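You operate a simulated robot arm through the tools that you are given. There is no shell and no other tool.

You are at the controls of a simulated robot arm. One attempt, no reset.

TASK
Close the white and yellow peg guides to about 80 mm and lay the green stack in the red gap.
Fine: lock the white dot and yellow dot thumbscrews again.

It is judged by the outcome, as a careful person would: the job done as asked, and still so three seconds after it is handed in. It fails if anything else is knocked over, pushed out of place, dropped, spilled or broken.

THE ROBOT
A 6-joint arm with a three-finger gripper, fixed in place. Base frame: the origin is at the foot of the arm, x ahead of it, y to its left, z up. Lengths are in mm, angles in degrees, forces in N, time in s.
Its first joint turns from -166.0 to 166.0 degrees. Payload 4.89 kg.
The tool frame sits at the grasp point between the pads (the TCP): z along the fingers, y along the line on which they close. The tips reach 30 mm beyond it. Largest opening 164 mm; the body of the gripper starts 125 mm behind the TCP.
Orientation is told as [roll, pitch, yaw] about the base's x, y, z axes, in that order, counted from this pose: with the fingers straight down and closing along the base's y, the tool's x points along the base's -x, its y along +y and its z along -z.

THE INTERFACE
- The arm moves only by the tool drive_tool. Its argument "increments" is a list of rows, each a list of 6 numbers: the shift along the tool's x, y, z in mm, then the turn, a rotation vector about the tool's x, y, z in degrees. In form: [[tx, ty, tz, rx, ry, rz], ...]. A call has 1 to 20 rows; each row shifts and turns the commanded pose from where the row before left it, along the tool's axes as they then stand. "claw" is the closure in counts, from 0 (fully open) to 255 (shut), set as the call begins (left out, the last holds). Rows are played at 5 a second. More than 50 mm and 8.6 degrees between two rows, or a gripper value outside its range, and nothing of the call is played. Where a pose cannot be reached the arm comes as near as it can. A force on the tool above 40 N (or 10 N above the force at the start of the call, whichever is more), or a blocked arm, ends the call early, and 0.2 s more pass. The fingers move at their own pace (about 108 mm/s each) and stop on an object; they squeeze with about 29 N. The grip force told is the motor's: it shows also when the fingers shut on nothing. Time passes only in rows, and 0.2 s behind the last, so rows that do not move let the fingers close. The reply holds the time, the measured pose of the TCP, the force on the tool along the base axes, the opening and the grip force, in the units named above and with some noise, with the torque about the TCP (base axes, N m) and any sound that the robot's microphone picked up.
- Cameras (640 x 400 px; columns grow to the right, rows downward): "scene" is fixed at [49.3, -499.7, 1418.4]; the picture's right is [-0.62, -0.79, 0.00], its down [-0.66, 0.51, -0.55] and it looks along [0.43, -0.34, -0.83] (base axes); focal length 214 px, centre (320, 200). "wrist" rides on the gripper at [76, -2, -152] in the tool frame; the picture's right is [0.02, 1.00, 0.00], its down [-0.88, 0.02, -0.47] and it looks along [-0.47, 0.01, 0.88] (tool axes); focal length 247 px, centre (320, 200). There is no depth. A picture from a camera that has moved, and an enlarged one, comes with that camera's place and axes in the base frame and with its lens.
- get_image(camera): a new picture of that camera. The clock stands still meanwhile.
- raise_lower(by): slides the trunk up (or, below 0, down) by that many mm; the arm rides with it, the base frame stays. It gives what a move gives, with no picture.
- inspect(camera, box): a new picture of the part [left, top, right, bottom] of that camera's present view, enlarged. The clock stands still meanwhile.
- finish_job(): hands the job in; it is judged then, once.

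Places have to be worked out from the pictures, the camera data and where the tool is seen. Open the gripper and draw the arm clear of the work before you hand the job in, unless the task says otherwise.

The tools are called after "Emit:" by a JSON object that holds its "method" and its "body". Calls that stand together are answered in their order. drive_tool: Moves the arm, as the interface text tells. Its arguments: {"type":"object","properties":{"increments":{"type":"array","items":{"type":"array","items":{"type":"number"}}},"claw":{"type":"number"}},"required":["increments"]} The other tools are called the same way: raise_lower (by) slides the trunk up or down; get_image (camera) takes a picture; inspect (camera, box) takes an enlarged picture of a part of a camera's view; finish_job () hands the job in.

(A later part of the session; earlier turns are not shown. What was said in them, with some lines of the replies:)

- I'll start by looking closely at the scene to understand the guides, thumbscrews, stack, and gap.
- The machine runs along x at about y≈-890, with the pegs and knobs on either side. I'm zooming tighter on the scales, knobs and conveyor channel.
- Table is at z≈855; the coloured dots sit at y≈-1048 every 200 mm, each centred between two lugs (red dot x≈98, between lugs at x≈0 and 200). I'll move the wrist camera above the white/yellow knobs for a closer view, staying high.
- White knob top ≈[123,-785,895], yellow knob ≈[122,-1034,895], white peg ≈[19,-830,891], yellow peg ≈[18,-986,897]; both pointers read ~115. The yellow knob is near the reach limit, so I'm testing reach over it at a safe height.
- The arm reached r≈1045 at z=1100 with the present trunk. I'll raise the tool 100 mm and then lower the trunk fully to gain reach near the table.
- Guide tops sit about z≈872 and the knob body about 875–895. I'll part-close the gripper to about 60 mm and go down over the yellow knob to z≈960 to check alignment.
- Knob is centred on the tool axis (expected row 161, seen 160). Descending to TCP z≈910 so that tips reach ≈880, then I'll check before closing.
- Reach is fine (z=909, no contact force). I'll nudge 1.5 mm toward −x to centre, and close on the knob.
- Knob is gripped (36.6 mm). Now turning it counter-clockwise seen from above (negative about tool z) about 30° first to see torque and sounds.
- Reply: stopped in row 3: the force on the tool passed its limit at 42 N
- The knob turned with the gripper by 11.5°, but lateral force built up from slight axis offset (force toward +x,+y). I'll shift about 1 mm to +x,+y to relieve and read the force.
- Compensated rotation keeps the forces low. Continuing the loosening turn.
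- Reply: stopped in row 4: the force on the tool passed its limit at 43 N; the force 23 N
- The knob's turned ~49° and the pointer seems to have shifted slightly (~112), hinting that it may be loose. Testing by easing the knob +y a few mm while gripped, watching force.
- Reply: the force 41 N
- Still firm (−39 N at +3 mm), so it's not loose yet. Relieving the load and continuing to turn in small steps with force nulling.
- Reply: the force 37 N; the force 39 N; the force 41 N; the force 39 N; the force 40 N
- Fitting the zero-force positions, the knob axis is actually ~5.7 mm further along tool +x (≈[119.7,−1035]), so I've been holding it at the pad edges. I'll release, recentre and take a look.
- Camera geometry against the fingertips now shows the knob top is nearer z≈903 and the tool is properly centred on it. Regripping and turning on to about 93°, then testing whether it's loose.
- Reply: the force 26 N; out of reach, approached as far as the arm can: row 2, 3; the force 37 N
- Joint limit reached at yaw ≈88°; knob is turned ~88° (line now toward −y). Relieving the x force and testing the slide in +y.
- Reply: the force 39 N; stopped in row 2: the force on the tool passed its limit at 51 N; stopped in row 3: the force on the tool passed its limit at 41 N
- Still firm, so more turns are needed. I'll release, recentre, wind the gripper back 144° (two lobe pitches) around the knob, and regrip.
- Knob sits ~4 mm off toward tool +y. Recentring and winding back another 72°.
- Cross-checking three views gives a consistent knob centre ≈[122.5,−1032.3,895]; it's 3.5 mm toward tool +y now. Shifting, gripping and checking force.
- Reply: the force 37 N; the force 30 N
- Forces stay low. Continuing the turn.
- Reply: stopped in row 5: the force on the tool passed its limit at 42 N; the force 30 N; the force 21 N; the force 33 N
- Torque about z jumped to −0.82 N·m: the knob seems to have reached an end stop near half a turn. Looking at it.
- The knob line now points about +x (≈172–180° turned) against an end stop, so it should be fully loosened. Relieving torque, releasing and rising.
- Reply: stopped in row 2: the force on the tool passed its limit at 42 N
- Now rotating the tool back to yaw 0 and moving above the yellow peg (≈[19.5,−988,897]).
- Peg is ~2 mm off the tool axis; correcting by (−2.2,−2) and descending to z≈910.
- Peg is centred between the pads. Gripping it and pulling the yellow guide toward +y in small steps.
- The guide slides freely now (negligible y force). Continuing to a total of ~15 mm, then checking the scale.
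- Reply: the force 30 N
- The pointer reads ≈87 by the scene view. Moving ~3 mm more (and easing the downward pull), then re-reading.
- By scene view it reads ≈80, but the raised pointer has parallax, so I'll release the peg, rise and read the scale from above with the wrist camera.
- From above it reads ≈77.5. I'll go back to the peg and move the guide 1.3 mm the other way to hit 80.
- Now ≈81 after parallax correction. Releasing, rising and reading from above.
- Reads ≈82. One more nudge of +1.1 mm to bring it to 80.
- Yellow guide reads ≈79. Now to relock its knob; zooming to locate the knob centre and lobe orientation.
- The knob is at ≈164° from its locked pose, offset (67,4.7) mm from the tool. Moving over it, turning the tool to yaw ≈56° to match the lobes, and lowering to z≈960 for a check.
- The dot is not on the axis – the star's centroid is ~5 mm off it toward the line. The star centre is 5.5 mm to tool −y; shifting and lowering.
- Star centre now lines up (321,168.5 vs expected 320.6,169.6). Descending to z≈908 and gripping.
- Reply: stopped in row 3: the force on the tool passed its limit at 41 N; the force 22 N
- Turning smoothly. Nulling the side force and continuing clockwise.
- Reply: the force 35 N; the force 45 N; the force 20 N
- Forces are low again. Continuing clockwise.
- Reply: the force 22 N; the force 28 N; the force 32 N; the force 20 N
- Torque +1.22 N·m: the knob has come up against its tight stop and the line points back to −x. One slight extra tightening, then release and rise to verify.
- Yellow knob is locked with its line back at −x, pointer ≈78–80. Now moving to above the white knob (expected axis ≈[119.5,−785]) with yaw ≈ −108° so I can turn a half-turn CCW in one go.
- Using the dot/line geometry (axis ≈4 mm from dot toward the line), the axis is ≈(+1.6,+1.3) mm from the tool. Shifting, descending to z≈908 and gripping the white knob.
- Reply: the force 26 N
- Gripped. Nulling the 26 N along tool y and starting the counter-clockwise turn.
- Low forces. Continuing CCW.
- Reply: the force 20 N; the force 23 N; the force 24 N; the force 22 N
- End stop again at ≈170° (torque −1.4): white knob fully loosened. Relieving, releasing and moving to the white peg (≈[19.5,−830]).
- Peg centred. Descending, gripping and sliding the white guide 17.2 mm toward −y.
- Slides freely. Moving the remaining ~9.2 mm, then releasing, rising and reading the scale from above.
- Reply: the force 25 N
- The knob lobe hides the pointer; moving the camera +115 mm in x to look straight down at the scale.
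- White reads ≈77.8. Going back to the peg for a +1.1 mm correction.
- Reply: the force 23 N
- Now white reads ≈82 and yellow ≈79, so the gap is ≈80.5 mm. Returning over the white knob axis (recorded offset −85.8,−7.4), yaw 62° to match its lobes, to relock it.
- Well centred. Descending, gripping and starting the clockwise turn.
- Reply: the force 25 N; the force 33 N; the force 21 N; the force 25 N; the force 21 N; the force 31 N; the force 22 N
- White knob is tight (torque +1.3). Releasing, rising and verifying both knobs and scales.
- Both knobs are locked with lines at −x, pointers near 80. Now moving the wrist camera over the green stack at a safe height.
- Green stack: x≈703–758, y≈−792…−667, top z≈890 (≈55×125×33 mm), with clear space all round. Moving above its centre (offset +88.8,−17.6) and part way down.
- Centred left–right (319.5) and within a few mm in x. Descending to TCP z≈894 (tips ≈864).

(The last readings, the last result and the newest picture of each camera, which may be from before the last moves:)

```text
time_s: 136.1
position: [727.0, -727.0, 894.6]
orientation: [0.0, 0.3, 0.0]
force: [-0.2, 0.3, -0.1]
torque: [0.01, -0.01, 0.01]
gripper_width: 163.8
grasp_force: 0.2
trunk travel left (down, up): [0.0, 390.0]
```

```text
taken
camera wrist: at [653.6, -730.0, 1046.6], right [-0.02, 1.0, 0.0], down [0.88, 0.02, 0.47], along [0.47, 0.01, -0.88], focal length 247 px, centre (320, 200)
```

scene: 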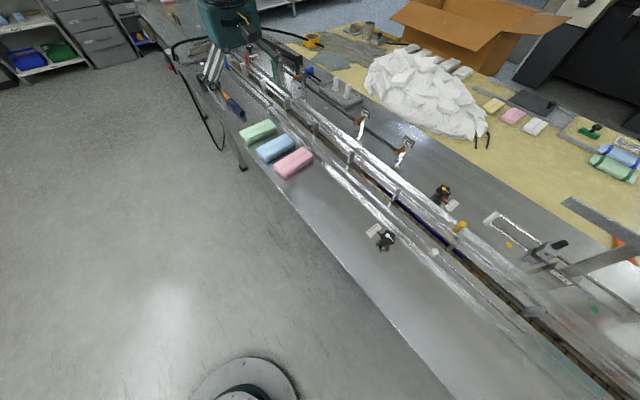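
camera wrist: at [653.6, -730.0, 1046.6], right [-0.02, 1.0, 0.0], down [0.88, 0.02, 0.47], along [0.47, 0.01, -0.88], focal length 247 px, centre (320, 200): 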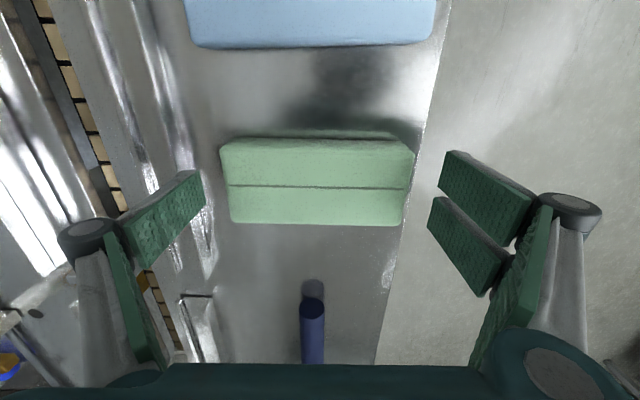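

Stack sits centred between the pads. Closing on it.

Emit:
{"method": "drive_tool", "body": {"claw": 255, "increments": [[0, 0, 0, 0, 0, 0], [0, 0, 0, 0, 0, 0], [0, 0, 0, 0, 0, 0], [0, 0, 0, 0, 0, 0]]}}

Emit:
{"method": "get_image", "body": {"camera": "wrist"}}

```text
time_s: 137.1
position: [726.6, -728.2, 892.7]
orientation: [-0.1, 0.3, 0.0]
force: [-0.5, -0.1, 4.1]
torque: [-0.21, 0.0, 0.01]
gripper_width: 128.7
grasp_force: 29.2
trunk travel left (down, up): [0.0, 390.0]
```

```text
taken
camera wrist: at [653.5, -729.9, 1046.9], right [-0.02, 1.0, 0.0], down [0.88, 0.02, 0.47], along [0.47, 0.01, -0.88], focal length 247 px, centre (320, 200)
```

wrist: 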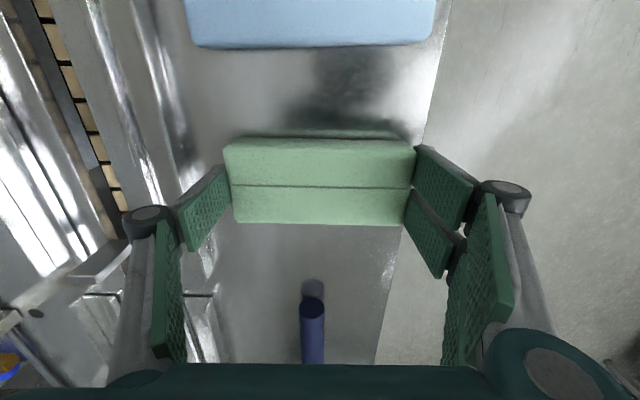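

Gripped at 128.7 mm. Lifting gently and checking that it holds.

Emit:
{"method": "drive_tool", "body": {"increments": [[0, 0, -5, 0, 0, 0], [0, 0, -10, 0, 0, 0], [0, 0, -15, 0, 0, 0], [0, 0, -20, 0, 0, 0], [0, 0, -20, 0, 0, 0], [0, 0, -20, 0, 0, 0], [0, 0, 0, 0, 0, 0]]}}

Emit:
{"method": "get_image", "body": {"camera": "wrist"}}

Emit:
{"method": "inspect", "body": {"camera": "scene", "box": [200, 60, 360, 180]}}

```text
time_s: 138.7
position: [728.4, -727.5, 982.2]
orientation: [0.0, 0.2, -0.1]
force: [0.4, -1.0, 0.3]
torque: [-0.02, 0.04, -0.02]
gripper_width: 129.0
grasp_force: 28.7
trunk travel left (down, up): [0.0, 390.0]
```

```text
taken
camera wrist: at [655.2, -730.9, 1136.4], right [-0.02, 1.0, 0.0], down [0.88, 0.02, 0.47], along [0.47, 0.01, -0.88], focal length 247 px, centre (320, 200)
```

wrist: 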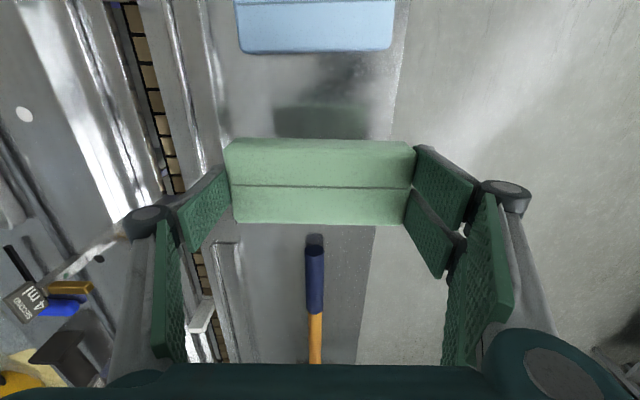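

```text
3.33 times, centred on (280, 120) of scene
camera zoom: at [49.3, -499.7, 1418.4], right [-0.62, -0.79, 0.0], down [-0.66, 0.51, -0.55], along [0.43, -0.34, -0.83], focal length 715 px, centre (453, 467)
```

zoom: 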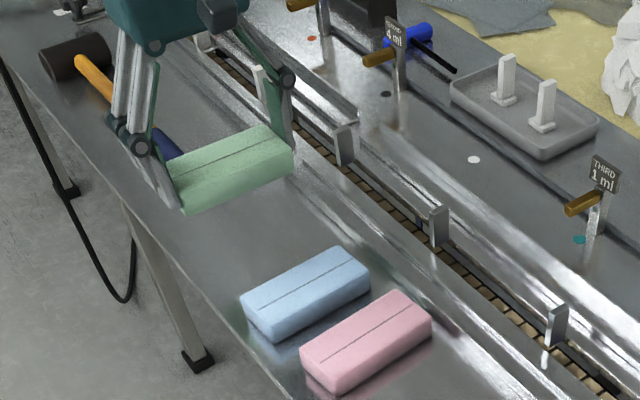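

The stack is held securely and light. Raising to z≈1042 and carrying it toward the red pocket (x≈100, y≈−910).

Emit:
{"method": "drive_tool", "body": {"increments": [[0, 0, -30, 0, 0, 0], [0, 0, -30, 0, 0, 0], [35, -10.2, 0, 0, 0, 0], [35, -10.2, 0, 0, 0, 0], [35, -10.2, 0, 0, 0, 0], [35, -10.2, 0, 0, 0, 0], [35, -10.2, 0, 0, 0, 0], [35, -10.2, 0, 0, 0, 0], [35, -10.2, 0, 0, 0, 0], [35, -10.2, 0, 0, 0, 0], [35, -10.2, 0, 0, 0, 0], [35, -10.2, 0, 0, 0, 0], [35, -10.2, 0, 0, 0, 0], [35, -10.2, 0, 0, 0, 0], [35, -10.2, 0, 0, 0, 0], [35, -10.2, 0, 0, 0, 0], [35, -10.2, 0, 0, 0, 0], [35, -10.2, 0, 0, 0, 0], [35, -10.2, 0, 0, 0, 0], [0, 0, 0, 0, 0, 0]]}}

Emit:
{"method": "get_image", "body": {"camera": "wrist"}}

```text
time_s: 142.9
position: [132.2, -901.2, 1045.1]
orientation: [0.1, 0.3, 0.0]
force: [1.2, 0.7, -1.3]
torque: [-0.06, 0.11, -0.03]
gripper_width: 129.0
grasp_force: 28.1
trunk travel left (down, up): [0.0, 390.0]
```

```text
taken
camera wrist: at [57.4, -902.8, 1198.1], right [-0.02, 1.0, 0.0], down [0.88, 0.02, 0.47], along [0.47, 0.01, -0.88], focal length 247 px, centre (320, 200)
```

wrist: 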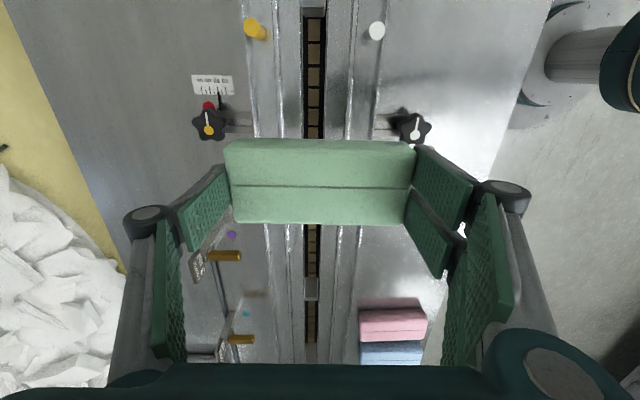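

Still held firmly. Centering over the pocket and turning the stack 90° so its long side lies along the channel.

Emit:
{"method": "drive_tool", "body": {"increments": [[33.4, -9.2, 0, 0, 0, 0], [0, 0, 0, 0, 0, 7.5], [0, 0, 0, 0, 0, 7.5], [0, 0, 0, 0, 0, 7.5], [0, 0, 0, 0, 0, 7.5], [0, 0, 0, 0, 0, 7.5], [0, 0, 0, 0, 0, 7.5], [0, 0, 0, 0, 0, 7.5], [0, 0, 0, 0, 0, 7.5], [0, 0, 0, 0, 0, 7.5], [0, 0, 0, 0, 0, 7.5], [0, 0, 0, 0, 0, 7.5], [0, 0, 0, 0, 0, 7.5], [0, 0, 0, 0, 0, 0]]}}

Emit:
{"method": "get_image", "body": {"camera": "wrist"}}

Emit:
{"method": "get_image", "body": {"camera": "scene"}}

```text
time_s: 145.9
position: [98.6, -910.2, 1048.8]
orientation: [-0.3, 0.0, -90.0]
force: [-0.2, 0.1, -0.3]
torque: [0.02, 0.02, -0.03]
gripper_width: 128.7
grasp_force: 28.9
trunk travel left (down, up): [0.0, 390.0]
```

```text
taken
camera wrist: at [100.6, -834.1, 1200.1], right [1.0, 0.02, -0.01], down [0.02, -0.88, 0.47], along [0.01, -0.47, -0.88], focal length 247 px, centre (320, 200)
```

wrist: 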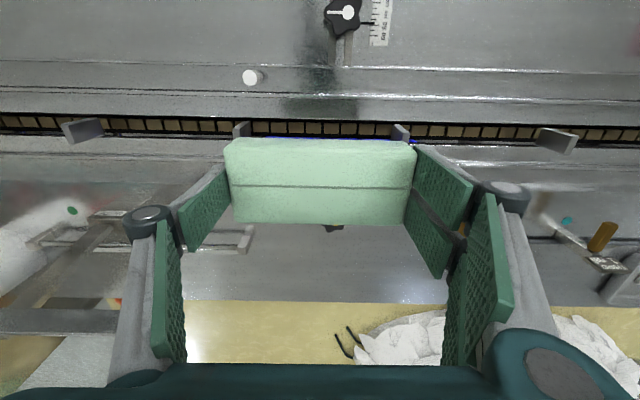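

```text
taken
```

scene: 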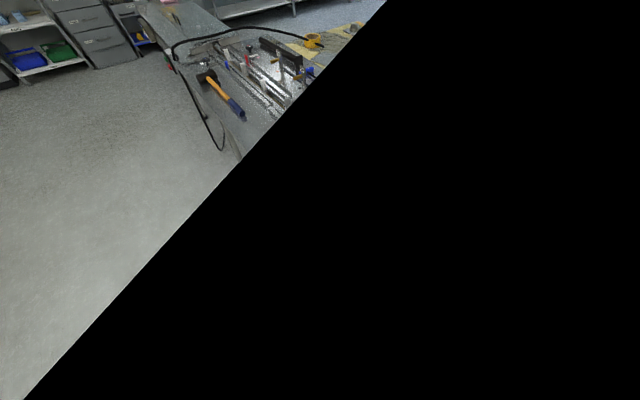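

The stack is centred between the two lugs (mid-column 320) and over the channel. Lowering in stages.

Emit:
{"method": "drive_tool", "body": {"increments": [[0, 0, 30, 0, 0, 0], [0, 0, 30, 0, 0, 0], [0, 0, 30, 0, 0, 0], [0, 0, 20, 0, 0, 0], [0, 0, 0, 0, 0, 0]]}}

Emit:
{"method": "get_image", "body": {"camera": "wrist"}}

```text
time_s: 147.1
position: [99.7, -912.0, 936.2]
orientation: [-0.2, 0.1, -90.0]
force: [0.0, -0.1, 1.1]
torque: [-0.02, 0.02, -0.01]
gripper_width: 129.0
grasp_force: 29.0
trunk travel left (down, up): [0.0, 390.0]
```

```text
taken
camera wrist: at [99.7, -835.1, 1088.9], right [1.0, 0.02, -0.01], down [0.02, -0.88, 0.47], along [0.01, -0.47, -0.88], focal length 247 px, centre (320, 200)
```

wrist: 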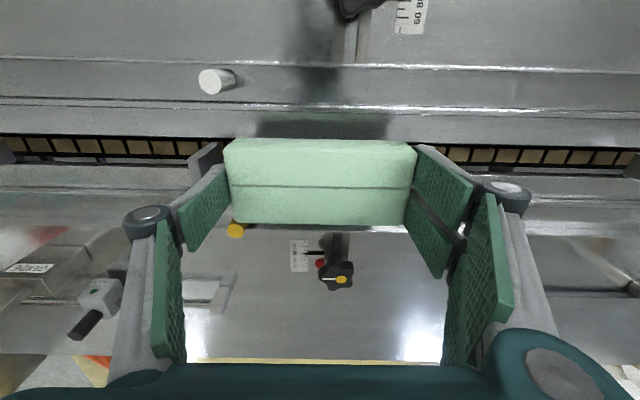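

Clearances look fine; nudging 2 mm toward +y to centre between the guides, then lowering slowly to just above the bed.

Emit:
{"method": "drive_tool", "body": {"increments": [[2, 0, 10, 0, 0, 0], [0, 0, 12, 0, 0, 0], [0, 0, 10, 0, 0, 0], [0, 0, 0, 0, 0, 0]]}}

Emit:
{"method": "get_image", "body": {"camera": "wrist"}}

```text
time_s: 148.1
position: [99.0, -908.4, 904.4]
orientation: [-0.3, -0.1, -90.0]
force: [-0.2, 0.0, -1.1]
torque: [-0.01, -0.02, -0.02]
gripper_width: 128.7
grasp_force: 29.0
trunk travel left (down, up): [0.0, 390.0]
```

```text
taken
camera wrist: at [99.7, -832.9, 1057.1], right [1.0, 0.02, -0.01], down [0.02, -0.88, 0.47], along [0.01, -0.47, -0.88], focal length 247 px, centre (320, 200)
```

wrist: 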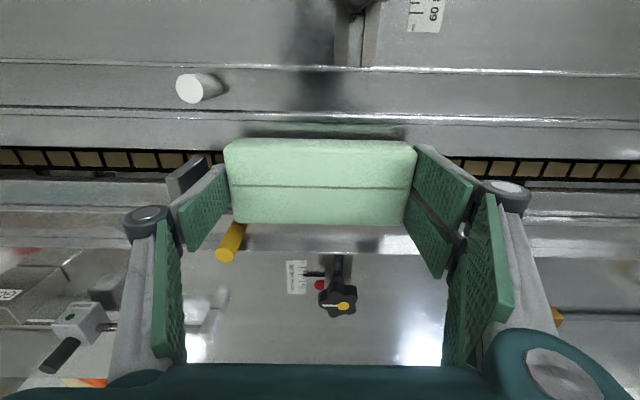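

About 9 mm above the bed. Lowering in 2 mm steps, watching for contact.

Emit:
{"method": "drive_tool", "body": {"increments": [[0, 0, 2, 0, 0, 0], [0, 0, 2, 0, 0, 0], [0, 0, 2, 0, 0, 0], [0, 0, 0, 0, 0, 0]]}}

Emit:
{"method": "drive_tool", "body": {"increments": [[0, 0, 1.5, 0, 0, 0], [0, 0, 0, 0, 0, 0]]}}

```text
time_s: 149.1
position: [98.8, -908.8, 899.5]
orientation: [-0.3, 0.0, -90.0]
force: [-0.1, -0.2, 0.2]
torque: [0.01, 0.0, 0.03]
gripper_width: 128.8
grasp_force: 29.0
trunk travel left (down, up): [0.0, 390.0]
```

```text
time_s: 149.7
position: [98.4, -908.7, 896.8]
orientation: [-0.3, -0.1, -90.0]
force: [0.2, -0.4, -0.4]
torque: [-0.05, -0.03, 0.0]
gripper_width: 129.0
grasp_force: 28.8
trunk travel left (down, up): [0.0, 390.0]
```

Emit:
{"method": "drive_tool", "body": {"increments": [[0, 0, 1, 0, 0, 0], [0, 0, 1, 0, 0, 0], [0, 0, 0, 0, 0, 0]]}}

Emit:
{"method": "get_image", "body": {"camera": "wrist"}}

```text
time_s: 150.5
position: [99.4, -907.9, 895.3]
orientation: [-0.4, 0.0, -90.0]
force: [-0.7, -0.3, -0.1]
torque: [-0.02, 0.02, 0.02]
gripper_width: 128.7
grasp_force: 28.9
trunk travel left (down, up): [0.0, 390.0]
```

```text
taken
camera wrist: at [100.2, -832.0, 1047.9], right [1.0, 0.02, -0.01], down [0.02, -0.88, 0.47], along [0.01, -0.47, -0.88], focal length 247 px, centre (320, 200)
```

wrist: 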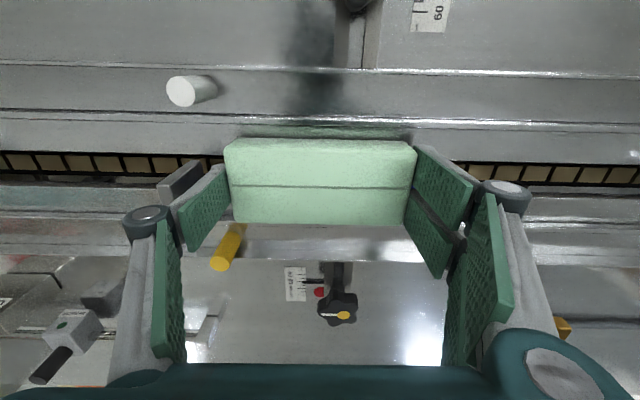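

Emit:
{"method": "drive_tool", "body": {"increments": [[0, 0, 1, 0, 0, 0], [0, 0, 0, 0, 0, 0]]}}

Emit:
{"method": "drive_tool", "body": {"increments": [[0, 0, 0.8, 0, 0, 0], [0, 0, 0, 0, 0, 0]]}}

```text
time_s: 151.1
position: [99.8, -909.4, 894.3]
orientation: [-0.2, 0.0, -90.0]
force: [0.2, -0.2, 2.8]
torque: [0.07, -0.18, -0.02]
gripper_width: 129.2
grasp_force: 28.8
trunk travel left (down, up): [0.0, 390.0]
```

```text
time_s: 151.7
position: [98.8, -908.5, 893.9]
orientation: [-0.3, 0.0, -90.0]
force: [1.7, -0.8, 10.6]
torque: [0.21, -0.78, -0.07]
gripper_width: 129.0
grasp_force: 29.3
trunk travel left (down, up): [0.0, 390.0]
```

Contact felt (10 N up) – the stack is on the bed. Easing 0.5 mm and opening the fingers just enough (≈142 mm) to clear without reaching the lugs.

Emit:
{"method": "drive_tool", "body": {"increments": [[0, 0, -0.5, 0, 0, 0], [0, 0, 0, 0, 0, 0]]}}

Emit:
{"method": "drive_tool", "body": {"claw": 34, "increments": [[0, 0, 0, 0, 0, 0], [0, 0, 0, 0, 0, 0], [0, 0, 0, 0, 0, 0]]}}

Emit:
{"method": "get_image", "body": {"camera": "wrist"}}

```text
time_s: 152.3
position: [97.9, -908.8, 894.6]
orientation: [-0.3, 0.0, -89.9]
force: [1.1, 1.0, 3.8]
torque: [0.18, -0.29, 0.12]
gripper_width: 129.0
grasp_force: 28.6
trunk travel left (down, up): [0.0, 390.0]
```

```text
time_s: 153.1
position: [99.9, -908.9, 893.8]
orientation: [-0.4, 0.0, -90.0]
force: [-0.3, 0.3, -0.1]
torque: [-0.01, 0.0, -0.02]
gripper_width: 141.7
grasp_force: 0.1
trunk travel left (down, up): [0.0, 390.0]
```

```text
taken
camera wrist: at [100.1, -832.8, 1046.6], right [1.0, 0.02, -0.01], down [0.02, -0.88, 0.47], along [0.01, -0.47, -0.88], focal length 247 px, centre (320, 200)
```

wrist: 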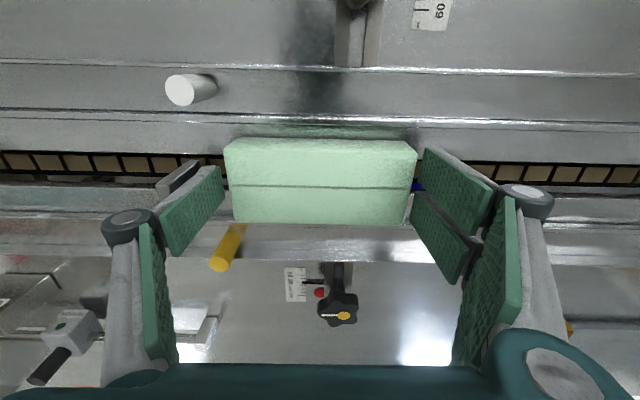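

Released; the stack stayed put. Rising straight up and checking.

Emit:
{"method": "drive_tool", "body": {"increments": [[0, 0, -15, 0, 0, 0], [0, 0, -20, 0, 0, 0], [0, 0, -35, 0, 0, 0], [0, 0, -40, 0, 0, 0], [0, 0, -40, 0, 0, 0], [0, 0, -30, 0, 0, 0], [0, 0, 0, 0, 0, 0]]}}

Emit:
{"method": "get_image", "body": {"camera": "wrist"}}

Emit:
{"method": "inspect", "body": {"camera": "wrist", "box": [220, 90, 420, 215]}}

```text
time_s: 154.7
position: [98.9, -908.8, 1074.3]
orientation: [-0.3, 0.0, -90.0]
force: [0.0, 0.1, 0.0]
torque: [-0.01, 0.01, -0.03]
gripper_width: 142.1
grasp_force: 0.0
trunk travel left (down, up): [0.0, 390.0]
```

```text
taken
camera wrist: at [99.7, -832.7, 1227.1], right [1.0, 0.02, -0.01], down [0.02, -0.88, 0.47], along [0.01, -0.47, -0.88], focal length 247 px, centre (320, 200)
```

wrist: 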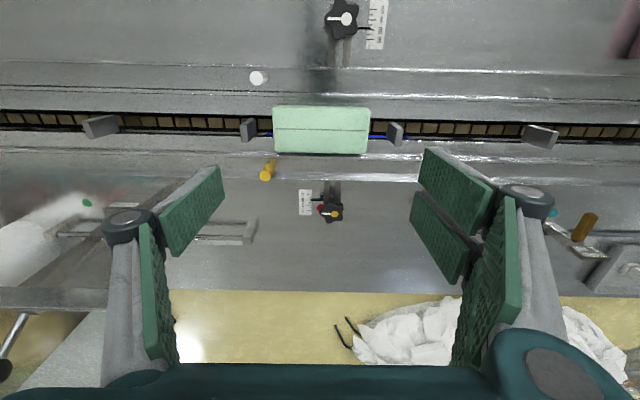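

```text
3.20 times, centred on (320, 152) of wrist
camera zoom: at [99.7, -832.7, 1227.1], right [1.0, 0.02, -0.01], down [0.02, -0.88, 0.47], along [0.01, -0.47, -0.88], focal length 790 px, centre (320, 352)
```

zoom: 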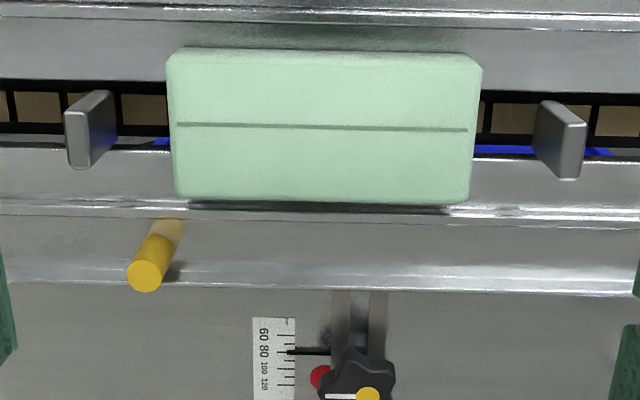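

The stack lies flat, lengthwise between the guides and between the two lugs at the red dot. Raising the trunk back up and withdrawing the arm to check everything with the scene camera.

Emit:
{"method": "raise_lower", "body": {"by": 175}}

Emit:
{"method": "drive_tool", "body": {"increments": [[38, 14, 5, 0, 0, -7.5], [38, 14, 5, 0, 0, 0], [38, 14, 5, 0, 0, 0], [38, 14, 5, 0, 0, 0], [38, 14, 5, 0, 0, 0], [38, 14, 5, 0, 0, 0], [38, 14, 5, 0, 0, 0], [38, 14, 5, 0, 0, 0], [38, 14, 5, 0, 0, 0], [38, 14, 5, 0, 0, 0], [38, 14, 5, 0, 0, 0], [38, 14, 5, 0, 0, 0], [0, 0, 0, 0, 0, 0]]}}

Emit:
{"method": "get_image", "body": {"camera": "scene"}}

```text
time_s: 156.7
position: [98.4, -908.9, 1249.3]
orientation: [-0.3, 0.0, -90.1]
force: [0.5, 0.3, -0.2]
torque: [0.01, -0.01, 0.0]
gripper_width: 142.1
grasp_force: 0.0
trunk travel left (down, up): [-175.0, 215.0]
```

```text
time_s: 159.7
position: [225.2, -475.7, 1195.4]
orientation: [-0.2, -0.1, -82.5]
force: [-0.8, -0.4, -0.1]
torque: [0.0, 0.01, 0.04]
gripper_width: 142.5
grasp_force: 0.1
trunk travel left (down, up): [-175.0, 215.0]
stopped in row 13: the arm was blocked; the commanded pose is now the measured one
```

```text
taken
```

scene: 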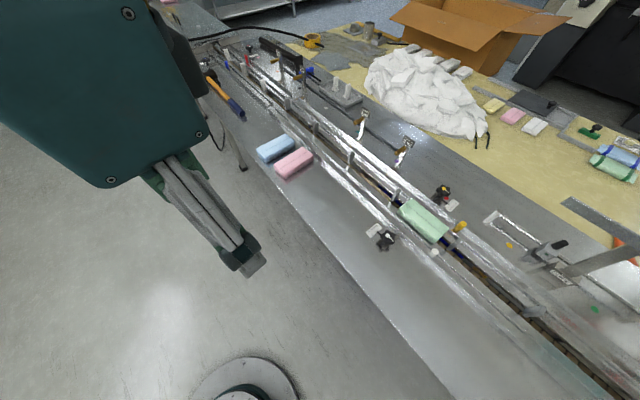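

The arm is clear of the work (it reported a block at the very end of the retreat, forces are nil). Inspecting the final state in the scene view.

Emit:
{"method": "inspect", "body": {"camera": "scene", "box": [360, 170, 488, 260]}}

Emit:
{"method": "inspect", "body": {"camera": "scene", "box": [424, 176, 472, 214]}}

Emit:
{"method": "inspect", "body": {"camera": "scene", "box": [360, 215, 408, 253]}}

Emit:
{"method": "inspect", "body": {"camera": "scene", "box": [180, 20, 420, 190]}}

Emit:
{"method": "get_image", "body": {"camera": "wrist"}}

```text
4.44 times, centred on (424, 215) of scene
camera zoom: at [49.3, -499.7, 1418.4], right [-0.62, -0.79, 0.0], down [-0.66, 0.51, -0.55], along [0.43, -0.34, -0.83], focal length 953 px, centre (-142, 133)
```

zoom: 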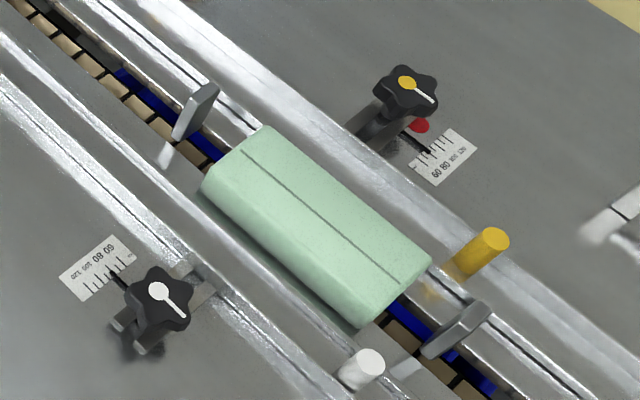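

```text
10.53 times, centred on (448, 195) of scene
camera zoom: at [49.3, -499.7, 1418.4], right [-0.62, -0.79, 0.0], down [-0.66, 0.51, -0.55], along [0.43, -0.34, -0.83], focal length 2258 px, centre (-1027, 253)
```

zoom: 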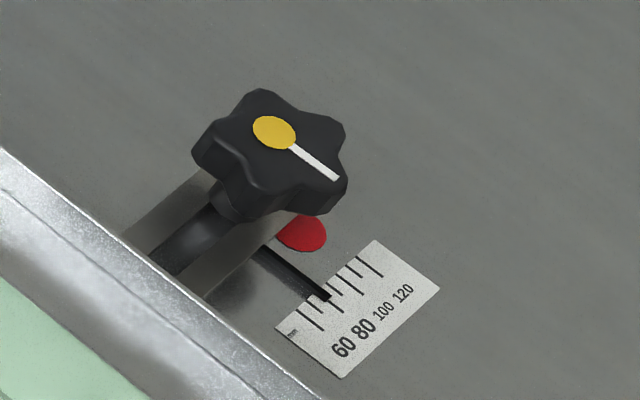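

```text
10.53 times, centred on (384, 234) of scene
camera zoom: at [49.3, -499.7, 1418.4], right [-0.62, -0.79, 0.0], down [-0.66, 0.51, -0.55], along [0.43, -0.34, -0.83], focal length 2258 px, centre (-354, -158)
```

zoom: 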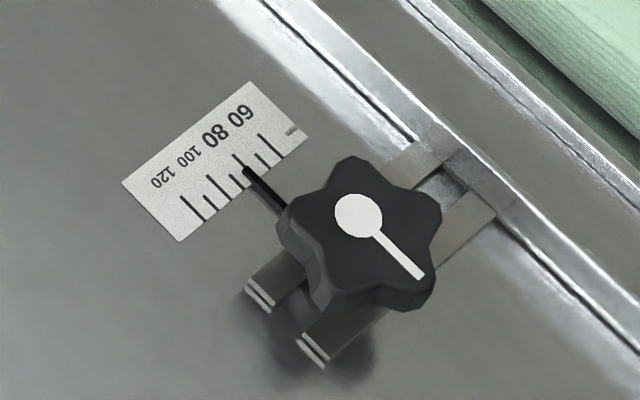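

```text
2.35 times, centred on (300, 105) of scene
camera zoom: at [49.3, -499.7, 1418.4], right [-0.62, -0.79, 0.0], down [-0.66, 0.51, -0.55], along [0.43, -0.34, -0.83], focal length 505 px, centre (367, 424)
```

zoom: 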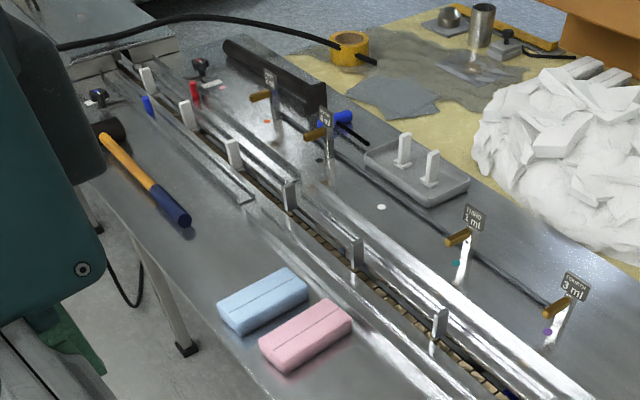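

```text
taken
camera wrist: at [216.2, -400.7, 1348.6], right [0.99, 0.15, -0.01], down [0.14, -0.87, 0.47], along [0.07, -0.47, -0.88], focal length 247 px, centre (320, 200)
```

wrist: 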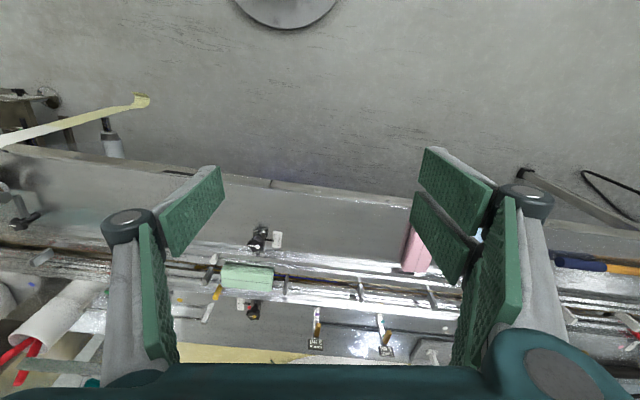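

Everything checks out: both pointers near 80, both thumbscrew lines back at the locked −x position, the green stack lies flat in the red-dot gap, and nothing else moved. Opening the gripper fully before handing in.

Emit:
{"method": "drive_tool", "body": {"claw": 0, "increments": [[0, 0, 0, 0, 0, 0], [0, 0, 0, 0, 0, 0]]}}

```text
time_s: 160.3
position: [225.1, -476.3, 1196.8]
orientation: [-0.3, 0.0, -82.5]
force: [-0.1, 0.6, -0.4]
torque: [-0.03, -0.03, -0.02]
gripper_width: 164.0
grasp_force: 0.0
trunk travel left (down, up): [-175.0, 215.0]
```

The gripper is fully open, the arm is clear of the work and at rest, and the job is complete. Handing in.

Emit:
{"method": "finish_job", "body": {}}

```text
The job is handed in.
```

The white and yellow peg guides are closed to about 80 mm, and the green stack is lying in the red gap. Both thumbscrews are locked again, and the job is handed in.

- **Guides:** the white scale reads about 82 and the yellow about 79, so the gap is close to 80 mm.
- **Thumbscrews:** I turned the white dot and yellow dot screws clockwise until they came up tight. Their lines point the same way as at the start. I did not push on the guides afterwards to test the lock.
- **Green stack:** I took "the red gap" to mean the one next to the red dot. The stack lies flat and lengthwise there, clear of both guides and both lugs.
- **Everything else:** in the final pictures nothing else looks moved or knocked over.

The arm reported being blocked at the very end of its retreat. It read almost no force at that point and was already clear of the work.
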